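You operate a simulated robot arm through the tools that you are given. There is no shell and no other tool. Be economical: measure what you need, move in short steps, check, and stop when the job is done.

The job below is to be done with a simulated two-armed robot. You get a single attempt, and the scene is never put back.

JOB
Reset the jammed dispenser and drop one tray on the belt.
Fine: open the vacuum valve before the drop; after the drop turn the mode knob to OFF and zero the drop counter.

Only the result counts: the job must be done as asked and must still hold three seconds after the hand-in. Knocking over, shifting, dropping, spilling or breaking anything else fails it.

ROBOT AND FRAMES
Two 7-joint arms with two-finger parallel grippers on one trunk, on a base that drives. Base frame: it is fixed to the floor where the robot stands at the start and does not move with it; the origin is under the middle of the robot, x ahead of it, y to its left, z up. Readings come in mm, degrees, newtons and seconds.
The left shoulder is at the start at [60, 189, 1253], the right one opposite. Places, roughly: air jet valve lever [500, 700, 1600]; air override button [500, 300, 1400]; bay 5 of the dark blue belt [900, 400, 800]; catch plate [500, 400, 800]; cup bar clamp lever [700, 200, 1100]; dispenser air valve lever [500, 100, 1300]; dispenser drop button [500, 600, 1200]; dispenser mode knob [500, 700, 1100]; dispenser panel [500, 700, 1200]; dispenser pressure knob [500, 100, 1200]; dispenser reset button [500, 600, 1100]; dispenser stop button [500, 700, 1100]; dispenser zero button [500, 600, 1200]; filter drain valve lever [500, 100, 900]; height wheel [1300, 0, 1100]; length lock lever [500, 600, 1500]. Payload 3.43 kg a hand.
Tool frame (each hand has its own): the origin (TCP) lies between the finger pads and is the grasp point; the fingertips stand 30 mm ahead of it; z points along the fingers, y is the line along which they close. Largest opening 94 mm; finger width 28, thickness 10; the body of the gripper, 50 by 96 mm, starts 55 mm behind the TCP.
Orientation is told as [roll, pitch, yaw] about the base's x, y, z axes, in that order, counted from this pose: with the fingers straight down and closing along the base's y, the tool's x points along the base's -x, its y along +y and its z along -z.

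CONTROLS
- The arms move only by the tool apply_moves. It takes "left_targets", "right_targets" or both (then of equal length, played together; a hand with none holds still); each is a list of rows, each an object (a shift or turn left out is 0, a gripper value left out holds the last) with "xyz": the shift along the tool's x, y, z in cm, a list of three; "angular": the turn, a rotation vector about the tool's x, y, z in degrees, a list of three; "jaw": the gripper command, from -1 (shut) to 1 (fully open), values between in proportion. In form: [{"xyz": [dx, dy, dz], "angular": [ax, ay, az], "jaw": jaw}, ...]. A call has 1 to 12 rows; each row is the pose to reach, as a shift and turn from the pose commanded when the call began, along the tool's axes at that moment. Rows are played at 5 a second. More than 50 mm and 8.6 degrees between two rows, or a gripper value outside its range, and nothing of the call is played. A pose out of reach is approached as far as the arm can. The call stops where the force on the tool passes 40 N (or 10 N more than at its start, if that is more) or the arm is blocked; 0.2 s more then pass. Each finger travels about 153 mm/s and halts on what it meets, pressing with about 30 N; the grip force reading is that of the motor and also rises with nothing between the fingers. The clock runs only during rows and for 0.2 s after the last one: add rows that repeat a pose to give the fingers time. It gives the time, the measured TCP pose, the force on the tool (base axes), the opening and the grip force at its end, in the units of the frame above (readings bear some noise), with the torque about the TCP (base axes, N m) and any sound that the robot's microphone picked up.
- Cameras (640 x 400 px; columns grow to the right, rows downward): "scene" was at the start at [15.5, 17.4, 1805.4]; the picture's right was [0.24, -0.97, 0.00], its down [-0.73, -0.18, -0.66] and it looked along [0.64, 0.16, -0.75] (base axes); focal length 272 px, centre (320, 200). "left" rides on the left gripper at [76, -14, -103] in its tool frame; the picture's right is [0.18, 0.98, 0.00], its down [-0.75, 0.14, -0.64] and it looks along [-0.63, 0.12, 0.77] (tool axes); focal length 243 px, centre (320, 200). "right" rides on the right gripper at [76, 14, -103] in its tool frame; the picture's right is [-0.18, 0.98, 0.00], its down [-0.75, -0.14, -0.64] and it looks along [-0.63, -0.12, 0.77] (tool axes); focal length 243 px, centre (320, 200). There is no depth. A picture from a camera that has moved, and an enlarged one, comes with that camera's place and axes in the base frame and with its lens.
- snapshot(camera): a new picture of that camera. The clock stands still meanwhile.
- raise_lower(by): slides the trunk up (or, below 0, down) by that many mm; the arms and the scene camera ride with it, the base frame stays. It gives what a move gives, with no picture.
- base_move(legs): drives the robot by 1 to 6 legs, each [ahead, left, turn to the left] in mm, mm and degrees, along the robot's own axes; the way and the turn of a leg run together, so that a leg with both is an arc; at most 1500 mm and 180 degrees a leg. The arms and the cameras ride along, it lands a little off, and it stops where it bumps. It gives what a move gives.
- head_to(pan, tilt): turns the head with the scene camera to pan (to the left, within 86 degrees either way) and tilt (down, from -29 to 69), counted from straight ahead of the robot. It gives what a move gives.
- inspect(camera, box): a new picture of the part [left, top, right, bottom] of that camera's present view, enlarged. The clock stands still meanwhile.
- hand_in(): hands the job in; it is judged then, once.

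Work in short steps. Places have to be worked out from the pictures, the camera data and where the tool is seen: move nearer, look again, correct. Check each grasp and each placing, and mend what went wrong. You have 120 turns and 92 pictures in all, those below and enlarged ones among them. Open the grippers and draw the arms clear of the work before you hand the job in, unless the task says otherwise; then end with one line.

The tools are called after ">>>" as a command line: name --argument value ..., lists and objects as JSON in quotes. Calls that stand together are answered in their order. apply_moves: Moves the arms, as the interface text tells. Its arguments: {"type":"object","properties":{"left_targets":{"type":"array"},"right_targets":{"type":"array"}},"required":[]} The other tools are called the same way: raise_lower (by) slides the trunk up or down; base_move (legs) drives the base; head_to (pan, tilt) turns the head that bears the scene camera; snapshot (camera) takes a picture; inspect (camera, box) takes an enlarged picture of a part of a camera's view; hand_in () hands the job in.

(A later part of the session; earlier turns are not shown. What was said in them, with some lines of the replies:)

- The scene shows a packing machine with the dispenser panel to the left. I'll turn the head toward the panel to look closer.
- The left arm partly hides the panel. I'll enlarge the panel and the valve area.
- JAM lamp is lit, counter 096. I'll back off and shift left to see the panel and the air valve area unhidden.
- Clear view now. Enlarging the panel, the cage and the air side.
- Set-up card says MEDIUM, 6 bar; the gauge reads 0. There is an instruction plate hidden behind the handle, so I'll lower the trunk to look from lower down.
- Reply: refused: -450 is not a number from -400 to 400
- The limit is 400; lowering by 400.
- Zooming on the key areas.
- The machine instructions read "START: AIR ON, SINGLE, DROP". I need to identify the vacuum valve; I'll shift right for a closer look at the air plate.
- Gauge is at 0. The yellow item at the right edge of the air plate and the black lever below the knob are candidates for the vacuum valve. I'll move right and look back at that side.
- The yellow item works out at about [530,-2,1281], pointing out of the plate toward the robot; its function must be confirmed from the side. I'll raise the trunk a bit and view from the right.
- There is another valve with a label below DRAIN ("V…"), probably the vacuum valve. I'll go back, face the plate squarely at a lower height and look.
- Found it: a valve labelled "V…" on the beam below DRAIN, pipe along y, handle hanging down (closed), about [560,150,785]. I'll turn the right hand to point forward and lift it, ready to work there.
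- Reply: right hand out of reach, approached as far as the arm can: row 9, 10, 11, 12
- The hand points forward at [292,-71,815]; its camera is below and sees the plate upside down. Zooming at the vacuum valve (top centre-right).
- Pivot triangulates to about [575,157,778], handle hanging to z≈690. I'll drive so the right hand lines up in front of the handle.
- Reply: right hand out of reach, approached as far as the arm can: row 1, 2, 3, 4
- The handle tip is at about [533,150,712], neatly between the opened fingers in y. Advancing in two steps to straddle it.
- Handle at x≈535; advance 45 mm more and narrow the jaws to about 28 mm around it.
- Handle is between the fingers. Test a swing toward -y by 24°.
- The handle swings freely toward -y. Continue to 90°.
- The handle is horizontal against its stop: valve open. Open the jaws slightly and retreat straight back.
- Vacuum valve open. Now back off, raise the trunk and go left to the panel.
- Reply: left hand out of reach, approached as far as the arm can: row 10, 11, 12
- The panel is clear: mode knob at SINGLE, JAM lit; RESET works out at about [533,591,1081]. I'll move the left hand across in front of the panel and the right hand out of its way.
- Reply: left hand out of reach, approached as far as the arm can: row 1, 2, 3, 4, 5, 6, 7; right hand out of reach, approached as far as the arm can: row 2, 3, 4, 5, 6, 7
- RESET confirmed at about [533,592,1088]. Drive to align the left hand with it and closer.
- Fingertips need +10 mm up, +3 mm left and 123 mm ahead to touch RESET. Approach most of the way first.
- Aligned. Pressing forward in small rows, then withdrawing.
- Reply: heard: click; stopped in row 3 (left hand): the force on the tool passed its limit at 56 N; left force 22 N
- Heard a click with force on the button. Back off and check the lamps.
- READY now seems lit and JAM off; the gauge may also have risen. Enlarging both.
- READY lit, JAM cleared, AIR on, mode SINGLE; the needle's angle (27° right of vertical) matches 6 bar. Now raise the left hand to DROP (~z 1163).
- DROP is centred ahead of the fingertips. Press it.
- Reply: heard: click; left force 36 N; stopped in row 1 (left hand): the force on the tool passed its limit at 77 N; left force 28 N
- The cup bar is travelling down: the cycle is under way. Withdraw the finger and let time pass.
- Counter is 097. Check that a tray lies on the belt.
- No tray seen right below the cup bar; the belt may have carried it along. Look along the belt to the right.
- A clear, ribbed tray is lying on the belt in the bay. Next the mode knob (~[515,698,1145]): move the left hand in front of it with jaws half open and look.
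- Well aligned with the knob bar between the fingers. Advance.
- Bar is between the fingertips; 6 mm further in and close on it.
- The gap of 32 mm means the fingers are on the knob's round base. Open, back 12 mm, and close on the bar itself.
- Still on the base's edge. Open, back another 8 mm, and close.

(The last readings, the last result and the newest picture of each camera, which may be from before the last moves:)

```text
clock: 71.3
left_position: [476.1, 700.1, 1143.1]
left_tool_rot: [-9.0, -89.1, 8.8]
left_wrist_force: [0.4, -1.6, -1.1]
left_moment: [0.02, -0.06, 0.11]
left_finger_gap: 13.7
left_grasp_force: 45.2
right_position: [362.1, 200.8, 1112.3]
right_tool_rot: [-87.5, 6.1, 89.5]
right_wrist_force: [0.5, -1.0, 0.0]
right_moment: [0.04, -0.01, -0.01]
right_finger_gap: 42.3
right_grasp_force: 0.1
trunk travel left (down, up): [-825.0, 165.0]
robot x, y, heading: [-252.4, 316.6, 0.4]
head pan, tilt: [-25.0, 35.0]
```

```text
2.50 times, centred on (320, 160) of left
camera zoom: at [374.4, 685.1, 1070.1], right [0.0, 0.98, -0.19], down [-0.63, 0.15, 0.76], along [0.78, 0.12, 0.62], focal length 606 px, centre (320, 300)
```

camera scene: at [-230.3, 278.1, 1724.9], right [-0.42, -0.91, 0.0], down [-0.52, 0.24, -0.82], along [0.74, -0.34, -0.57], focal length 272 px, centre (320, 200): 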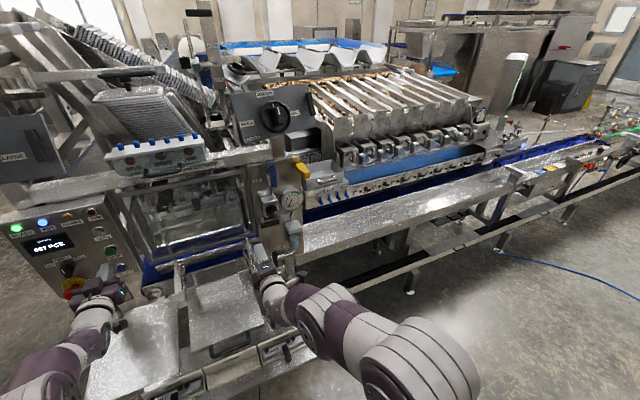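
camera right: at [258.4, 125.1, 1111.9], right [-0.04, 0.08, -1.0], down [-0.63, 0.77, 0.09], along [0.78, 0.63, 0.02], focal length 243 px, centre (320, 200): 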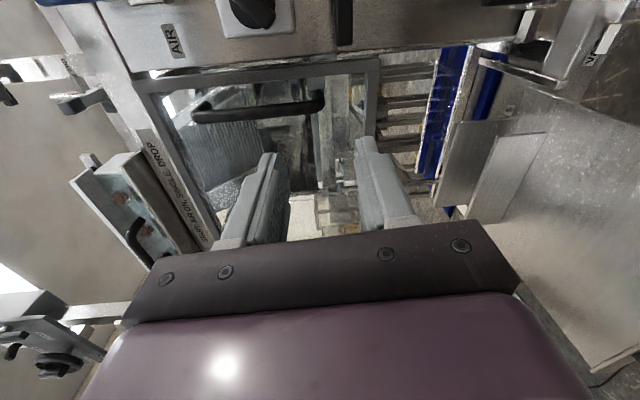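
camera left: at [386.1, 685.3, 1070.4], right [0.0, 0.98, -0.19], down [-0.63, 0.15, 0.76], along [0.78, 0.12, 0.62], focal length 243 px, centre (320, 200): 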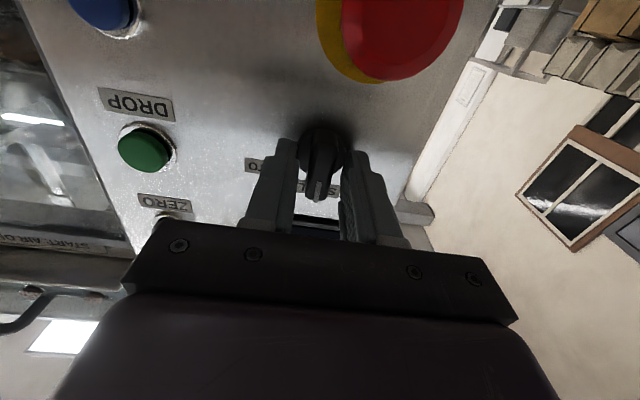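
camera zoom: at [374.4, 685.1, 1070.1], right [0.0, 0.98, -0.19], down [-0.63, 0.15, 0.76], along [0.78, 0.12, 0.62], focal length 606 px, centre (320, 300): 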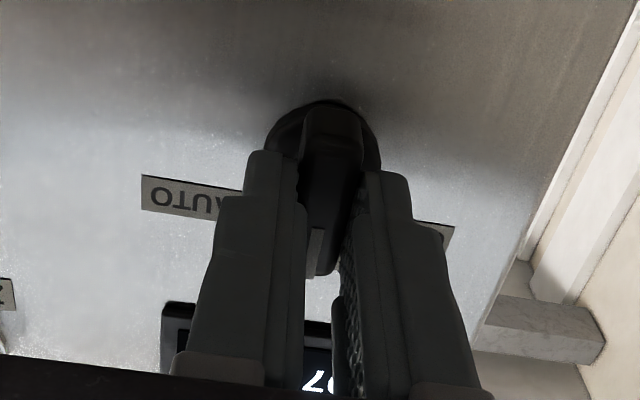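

Now gripping the 14 mm bar. Turn it about 45° toward OFF (counter-clockwise as seen).

>>> apply_moves --left_targets '[{"angular": [0, 0, -8]}, {"angular": [0, 0, -16]}, {"angular": [0, 0, -24]}, {"angular": [0, 0, -32]}, {"angular": [0, 0, -40]}, {"angular": [0, 0, -46]}]'

>>> head_to --pan 12 --tilt 25

>>> snapshot --camera "left"

```text
clock: 72.7
left_position: [476.9, 699.8, 1143.5]
left_tool_rot: [-88.7, -43.6, 88.9]
left_wrist_force: [2.0, -0.1, -2.2]
left_moment: [0.03, 0.63, -1.12]
left_finger_gap: 13.7
left_grasp_force: 45.3
right_position: [362.9, 201.6, 1112.9]
right_tool_rot: [-87.5, 6.1, 89.5]
right_wrist_force: [0.4, 0.0, 0.1]
right_moment: [0.01, 0.01, 0.0]
right_finger_gap: 42.3
right_grasp_force: 0.1
trunk travel left (down, up): [-825.0, 165.0]
robot x, y, heading: [-248.2, 318.0, 0.2]
head pan, tilt: [-25.0, 35.0]
```

```text
clock: 73.7
left_position: [476.5, 700.1, 1144.7]
left_tool_rot: [-88.9, -43.8, 89.0]
left_wrist_force: [1.4, 0.3, -6.2]
left_moment: [0.01, -0.37, -0.02]
left_finger_gap: 13.9
left_grasp_force: 44.4
right_position: [362.8, 202.2, 1112.0]
right_tool_rot: [-87.5, 6.1, 89.5]
right_wrist_force: [0.8, -0.8, 0.5]
right_moment: [0.0, 0.0, 0.0]
right_finger_gap: 42.2
right_grasp_force: 0.0
trunk travel left (down, up): [-825.0, 165.0]
robot x, y, heading: [-252.4, 316.4, 0.4]
head pan, tilt: [12.0, 25.0]
```

```text
21 pictures are left
camera left: at [374.7, 635.6, 1103.4], right [-0.01, 0.55, -0.84], down [-0.63, 0.64, 0.43], along [0.77, 0.53, 0.34], focal length 243 px, centre (320, 200)
```

left: 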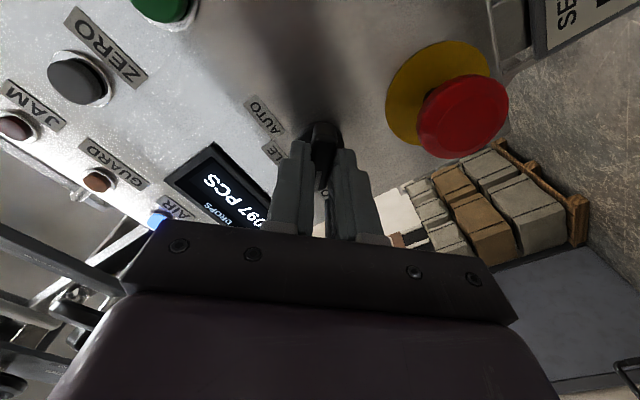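

The knob followed. Release, back off and check where it points.

>>> apply_moves --left_targets '[{"xyz": [0, 0, 0], "jaw": 0}, {"xyz": [0, 0, 0], "jaw": 0}, {"xyz": [0, 0, -4], "jaw": 0}, {"xyz": [0, 0, -8], "jaw": 0}]'

>>> snapshot --camera "left"

>>> snapshot --camera "scene"

```text
clock: 74.7
left_position: [394.5, 700.1, 1145.8]
left_tool_rot: [-89.0, -43.8, 89.1]
left_wrist_force: [0.1, 0.4, 0.8]
left_moment: [0.01, -0.01, -0.02]
left_finger_gap: 47.1
left_grasp_force: 0.1
right_position: [360.0, 200.3, 1113.7]
right_tool_rot: [-87.7, 6.0, 89.4]
right_wrist_force: [-0.4, 0.5, 0.4]
right_moment: [-0.04, -0.01, 0.03]
right_finger_gap: 42.3
right_grasp_force: 0.0
trunk travel left (down, up): [-825.0, 165.0]
robot x, y, heading: [-251.3, 319.7, 0.3]
head pan, tilt: [12.0, 25.0]
```

```text
20 pictures are left
camera left: at [292.3, 635.5, 1106.6], right [-0.01, 0.55, -0.84], down [-0.63, 0.64, 0.43], along [0.77, 0.53, 0.34], focal length 243 px, centre (320, 200)
```

left: 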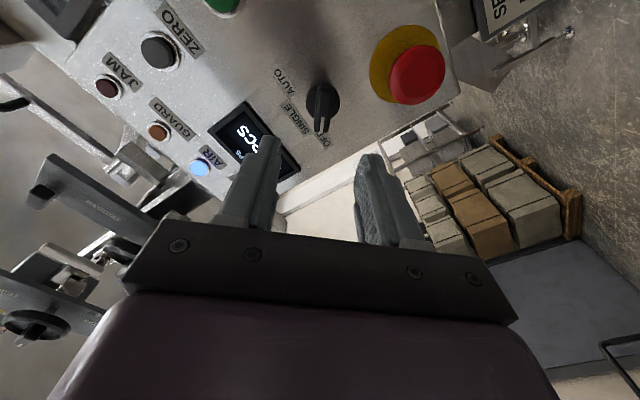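

```text
19 pictures are left
camera scene: at [-222.5, 334.0, 1740.7], right [0.21, -0.98, 0.0], down [-0.41, -0.09, -0.91], along [0.89, 0.19, -0.42], focal length 272 px, centre (320, 200)
```

scene: 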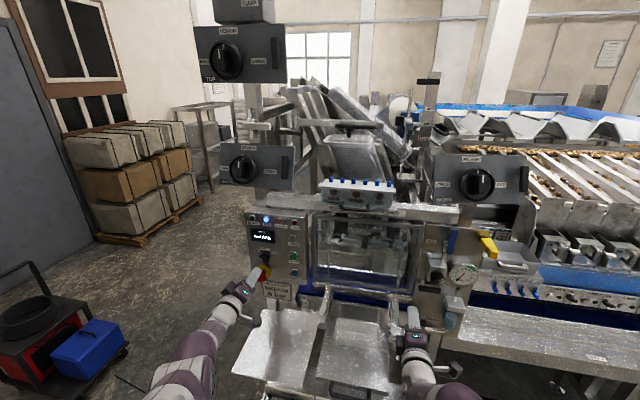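

The knob points to OFF. Check the lamps quickly, and move to ZERO (~[528,592,1237]) with closed fingers, unrolling the wrist.

>>> inspect --camera "scene" --box '[236, 205, 316, 285]'

>>> apply_moves --left_targets '[{"xyz": [0.25, -2.3, 0], "angular": [0, 0, 7.7], "jaw": -1}, {"xyz": [0.5, -4.7, 0], "angular": [0, 0, 15.4], "jaw": -1}, {"xyz": [0.75, -7, 0], "angular": [0, 0, 23], "jaw": -1}, {"xyz": [1, -9.3, 0], "angular": [0, 0, 30.7], "jaw": -1}, {"xyz": [1.25, -11.7, 0], "angular": [0, 0, 38.4], "jaw": -1}, {"xyz": [1.5, -14, 0], "angular": [0, 0, 46], "jaw": -1}, {"xyz": [1.5, -14, 0], "angular": [0, 0, 46], "jaw": -1}]'

>>> snapshot --camera "left"

```text
5.00 times, centred on (276, 245) of scene
camera zoom: at [-222.5, 334.0, 1740.7], right [0.21, -0.98, 0.0], down [-0.41, -0.09, -0.91], along [0.89, 0.19, -0.42], focal length 1362 px, centre (540, -25)
```

zoom: 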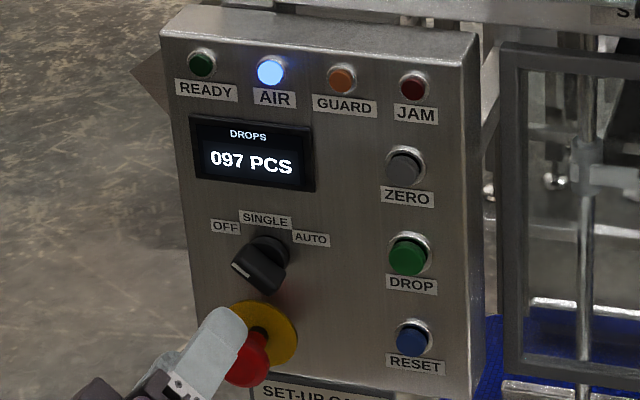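

```text
clock: 76.3
left_position: [396.5, 591.9, 1236.0]
left_tool_rot: [-5.7, -89.2, 5.4]
left_wrist_force: [0.3, -0.6, 0.6]
left_moment: [-0.03, 0.01, 0.02]
left_finger_gap: 0.0
left_grasp_force: 30.0
right_position: [362.0, 202.5, 1113.0]
right_tool_rot: [-87.4, 6.1, 89.4]
right_wrist_force: [0.1, 0.7, 0.0]
right_moment: [-0.03, -0.02, 0.02]
right_finger_gap: 42.5
right_grasp_force: 0.0
trunk travel left (down, up): [-825.0, 165.0]
robot x, y, heading: [-248.8, 316.5, 0.5]
head pan, tilt: [12.0, 25.0]
```

```text
17 pictures are left
camera left: at [293.6, 578.2, 1162.2], right [0.0, 0.98, -0.19], down [-0.63, 0.14, 0.76], along [0.78, 0.12, 0.62], focal length 243 px, centre (320, 200)
```

left: 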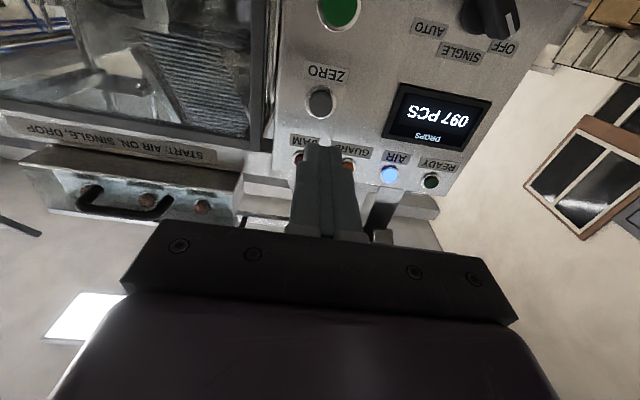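

READY off, knob on OFF. ZERO lies at [530,593,1234], aligned. Approach and press.

>>> apply_moves --left_targets '[{"xyz": [0.1, 0.1, 4]}, {"xyz": [0.1, 0.1, 8]}, {"xyz": [0.1, 0.1, 9]}, {"xyz": [0.1, 0.1, 9.5]}, {"xyz": [0.1, 0.1, 10]}, {"xyz": [0.1, 0.1, 10.4]}, {"xyz": [0.1, 0.1, 10.8]}]'

>>> apply_moves --left_targets '[{"xyz": [0, 0, -1]}, {"xyz": [0, 0, -4]}, {"xyz": [0, 0, -8]}, {"xyz": [0, 0, -11]}]'

>>> snapshot --camera "left"

```text
clock: 77.9
left_position: [493.0, 593.7, 1233.1]
left_tool_rot: [-8.1, -89.0, 8.0]
left_wrist_force: [-31.3, -2.3, 2.3]
left_moment: [-0.15, -0.06, -0.1]
left_finger_gap: 0.3
left_grasp_force: 30.7
right_position: [353.5, 200.6, 1117.5]
right_tool_rot: [-88.0, 6.0, 89.6]
right_wrist_force: [-0.2, -0.7, -0.5]
right_moment: [-0.03, 0.02, 0.01]
right_finger_gap: 42.4
right_grasp_force: 0.1
trunk travel left (down, up): [-825.0, 165.0]
robot x, y, heading: [-250.1, 310.4, 0.5]
head pan, tilt: [12.0, 25.0]
heard: click
stopped in row 7 (left hand): the force on the tool passed its limit at 66 N (the readings are from after the stop); the commanded pose is now the measured one
```

```text
clock: 78.9
left_position: [393.3, 594.4, 1230.2]
left_tool_rot: [-8.2, -88.6, 8.0]
left_wrist_force: [0.1, -0.6, -0.4]
left_moment: [0.01, 0.01, 0.01]
left_finger_gap: 0.3
left_grasp_force: 29.8
right_position: [361.3, 200.8, 1111.9]
right_tool_rot: [-87.5, 6.0, 89.5]
right_wrist_force: [0.5, 0.5, 0.0]
right_moment: [-0.04, 0.04, 0.02]
right_finger_gap: 42.2
right_grasp_force: 0.0
trunk travel left (down, up): [-825.0, 165.0]
robot x, y, heading: [-249.7, 315.0, 0.4]
head pan, tilt: [12.0, 25.0]
```

```text
16 pictures are left
camera left: at [289.7, 579.9, 1157.8], right [0.0, 0.98, -0.19], down [-0.62, 0.15, 0.77], along [0.78, 0.12, 0.61], focal length 243 px, centre (320, 200)
```

left: 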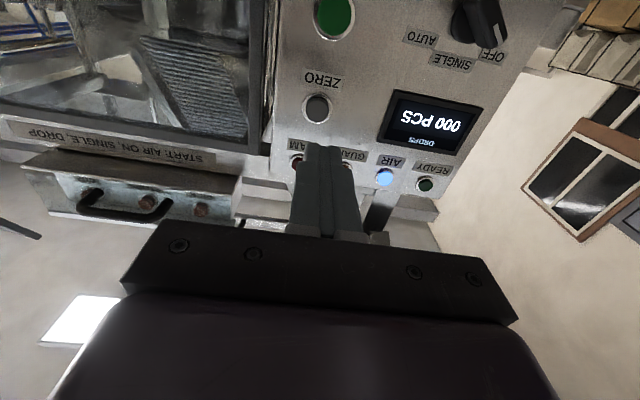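

Counter reads 000, knob at OFF. Now back the robot away, open the grippers and verify the scene.

>>> base_move --legs '[[-250, 0, 0]]'

>>> apply_moves --left_targets '[{"jaw": 1}, {"jaw": 1}, {"jaw": 1}]' --right_targets '[{"jaw": 1}, {"jaw": 1}, {"jaw": 1}]'

>>> snapshot --camera "scene"

>>> inspect --camera "scene" --box '[240, 190, 448, 320]'

```text
clock: 80.7
left_position: [145.2, 592.5, 1230.4]
left_tool_rot: [-7.6, -88.6, 7.7]
left_wrist_force: [0.1, 0.5, -0.3]
left_moment: [0.04, -0.01, -0.02]
left_finger_gap: 0.0
left_grasp_force: 30.0
right_position: [113.7, 200.9, 1113.2]
right_tool_rot: [-87.6, 6.0, 89.6]
right_wrist_force: [-0.3, 0.0, -0.4]
right_moment: [0.01, -0.03, 0.04]
right_finger_gap: 42.5
right_grasp_force: 0.0
trunk travel left (down, up): [-825.0, 165.0]
robot x, y, heading: [-498.5, 314.1, 0.2]
head pan, tilt: [12.0, 25.0]
```

```text
clock: 81.5
left_position: [144.9, 594.0, 1231.9]
left_tool_rot: [-8.0, -88.8, 7.8]
left_wrist_force: [-0.1, 0.0, 0.5]
left_moment: [0.02, 0.01, 0.01]
left_finger_gap: 94.2
left_grasp_force: 0.1
right_position: [112.1, 200.6, 1112.5]
right_tool_rot: [-87.5, 6.1, 89.7]
right_wrist_force: [0.9, 0.9, -0.3]
right_moment: [-0.02, -0.01, 0.04]
right_finger_gap: 93.9
right_grasp_force: 0.1
trunk travel left (down, up): [-825.0, 165.0]
robot x, y, heading: [-495.7, 313.7, 0.6]
head pan, tilt: [12.0, 25.0]
```

```text
15 pictures are left
camera scene: at [-470.1, 332.6, 1740.6], right [0.22, -0.98, 0.0], down [-0.41, -0.09, -0.91], along [0.89, 0.2, -0.42], focal length 272 px, centre (320, 200)
```

scene: 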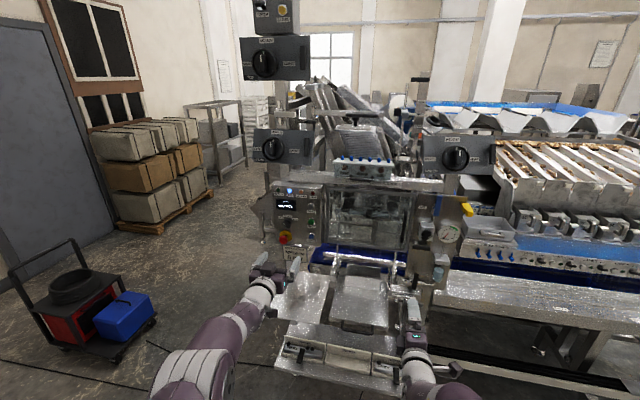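

```text
3.08 times, centred on (344, 255) of scene
camera zoom: at [-470.1, 332.6, 1740.6], right [0.22, -0.98, 0.0], down [-0.41, -0.09, -0.91], along [0.89, 0.2, -0.42], focal length 838 px, centre (246, 31)
```

zoom: 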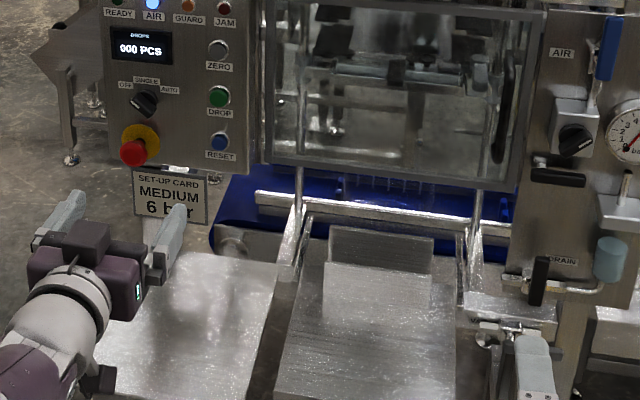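

Counter 000, knob OFF, READY out, JAM clear, vacuum valve open, ribbed clear tray on the belt, arms clear and grippers open. Handing in.

>>> hand_in

```text
The job is handed in.
```

The jam is reset and one clear tray appears to be on the belt. I could only make it out by its ribs through the guard window, but the counter stepped from 096 to 097. I opened the vacuum valve before the drop. After it I turned the mode knob to OFF and zeroed the counter, which now reads 000. The job is handed in with the arms clear and the grippers open.
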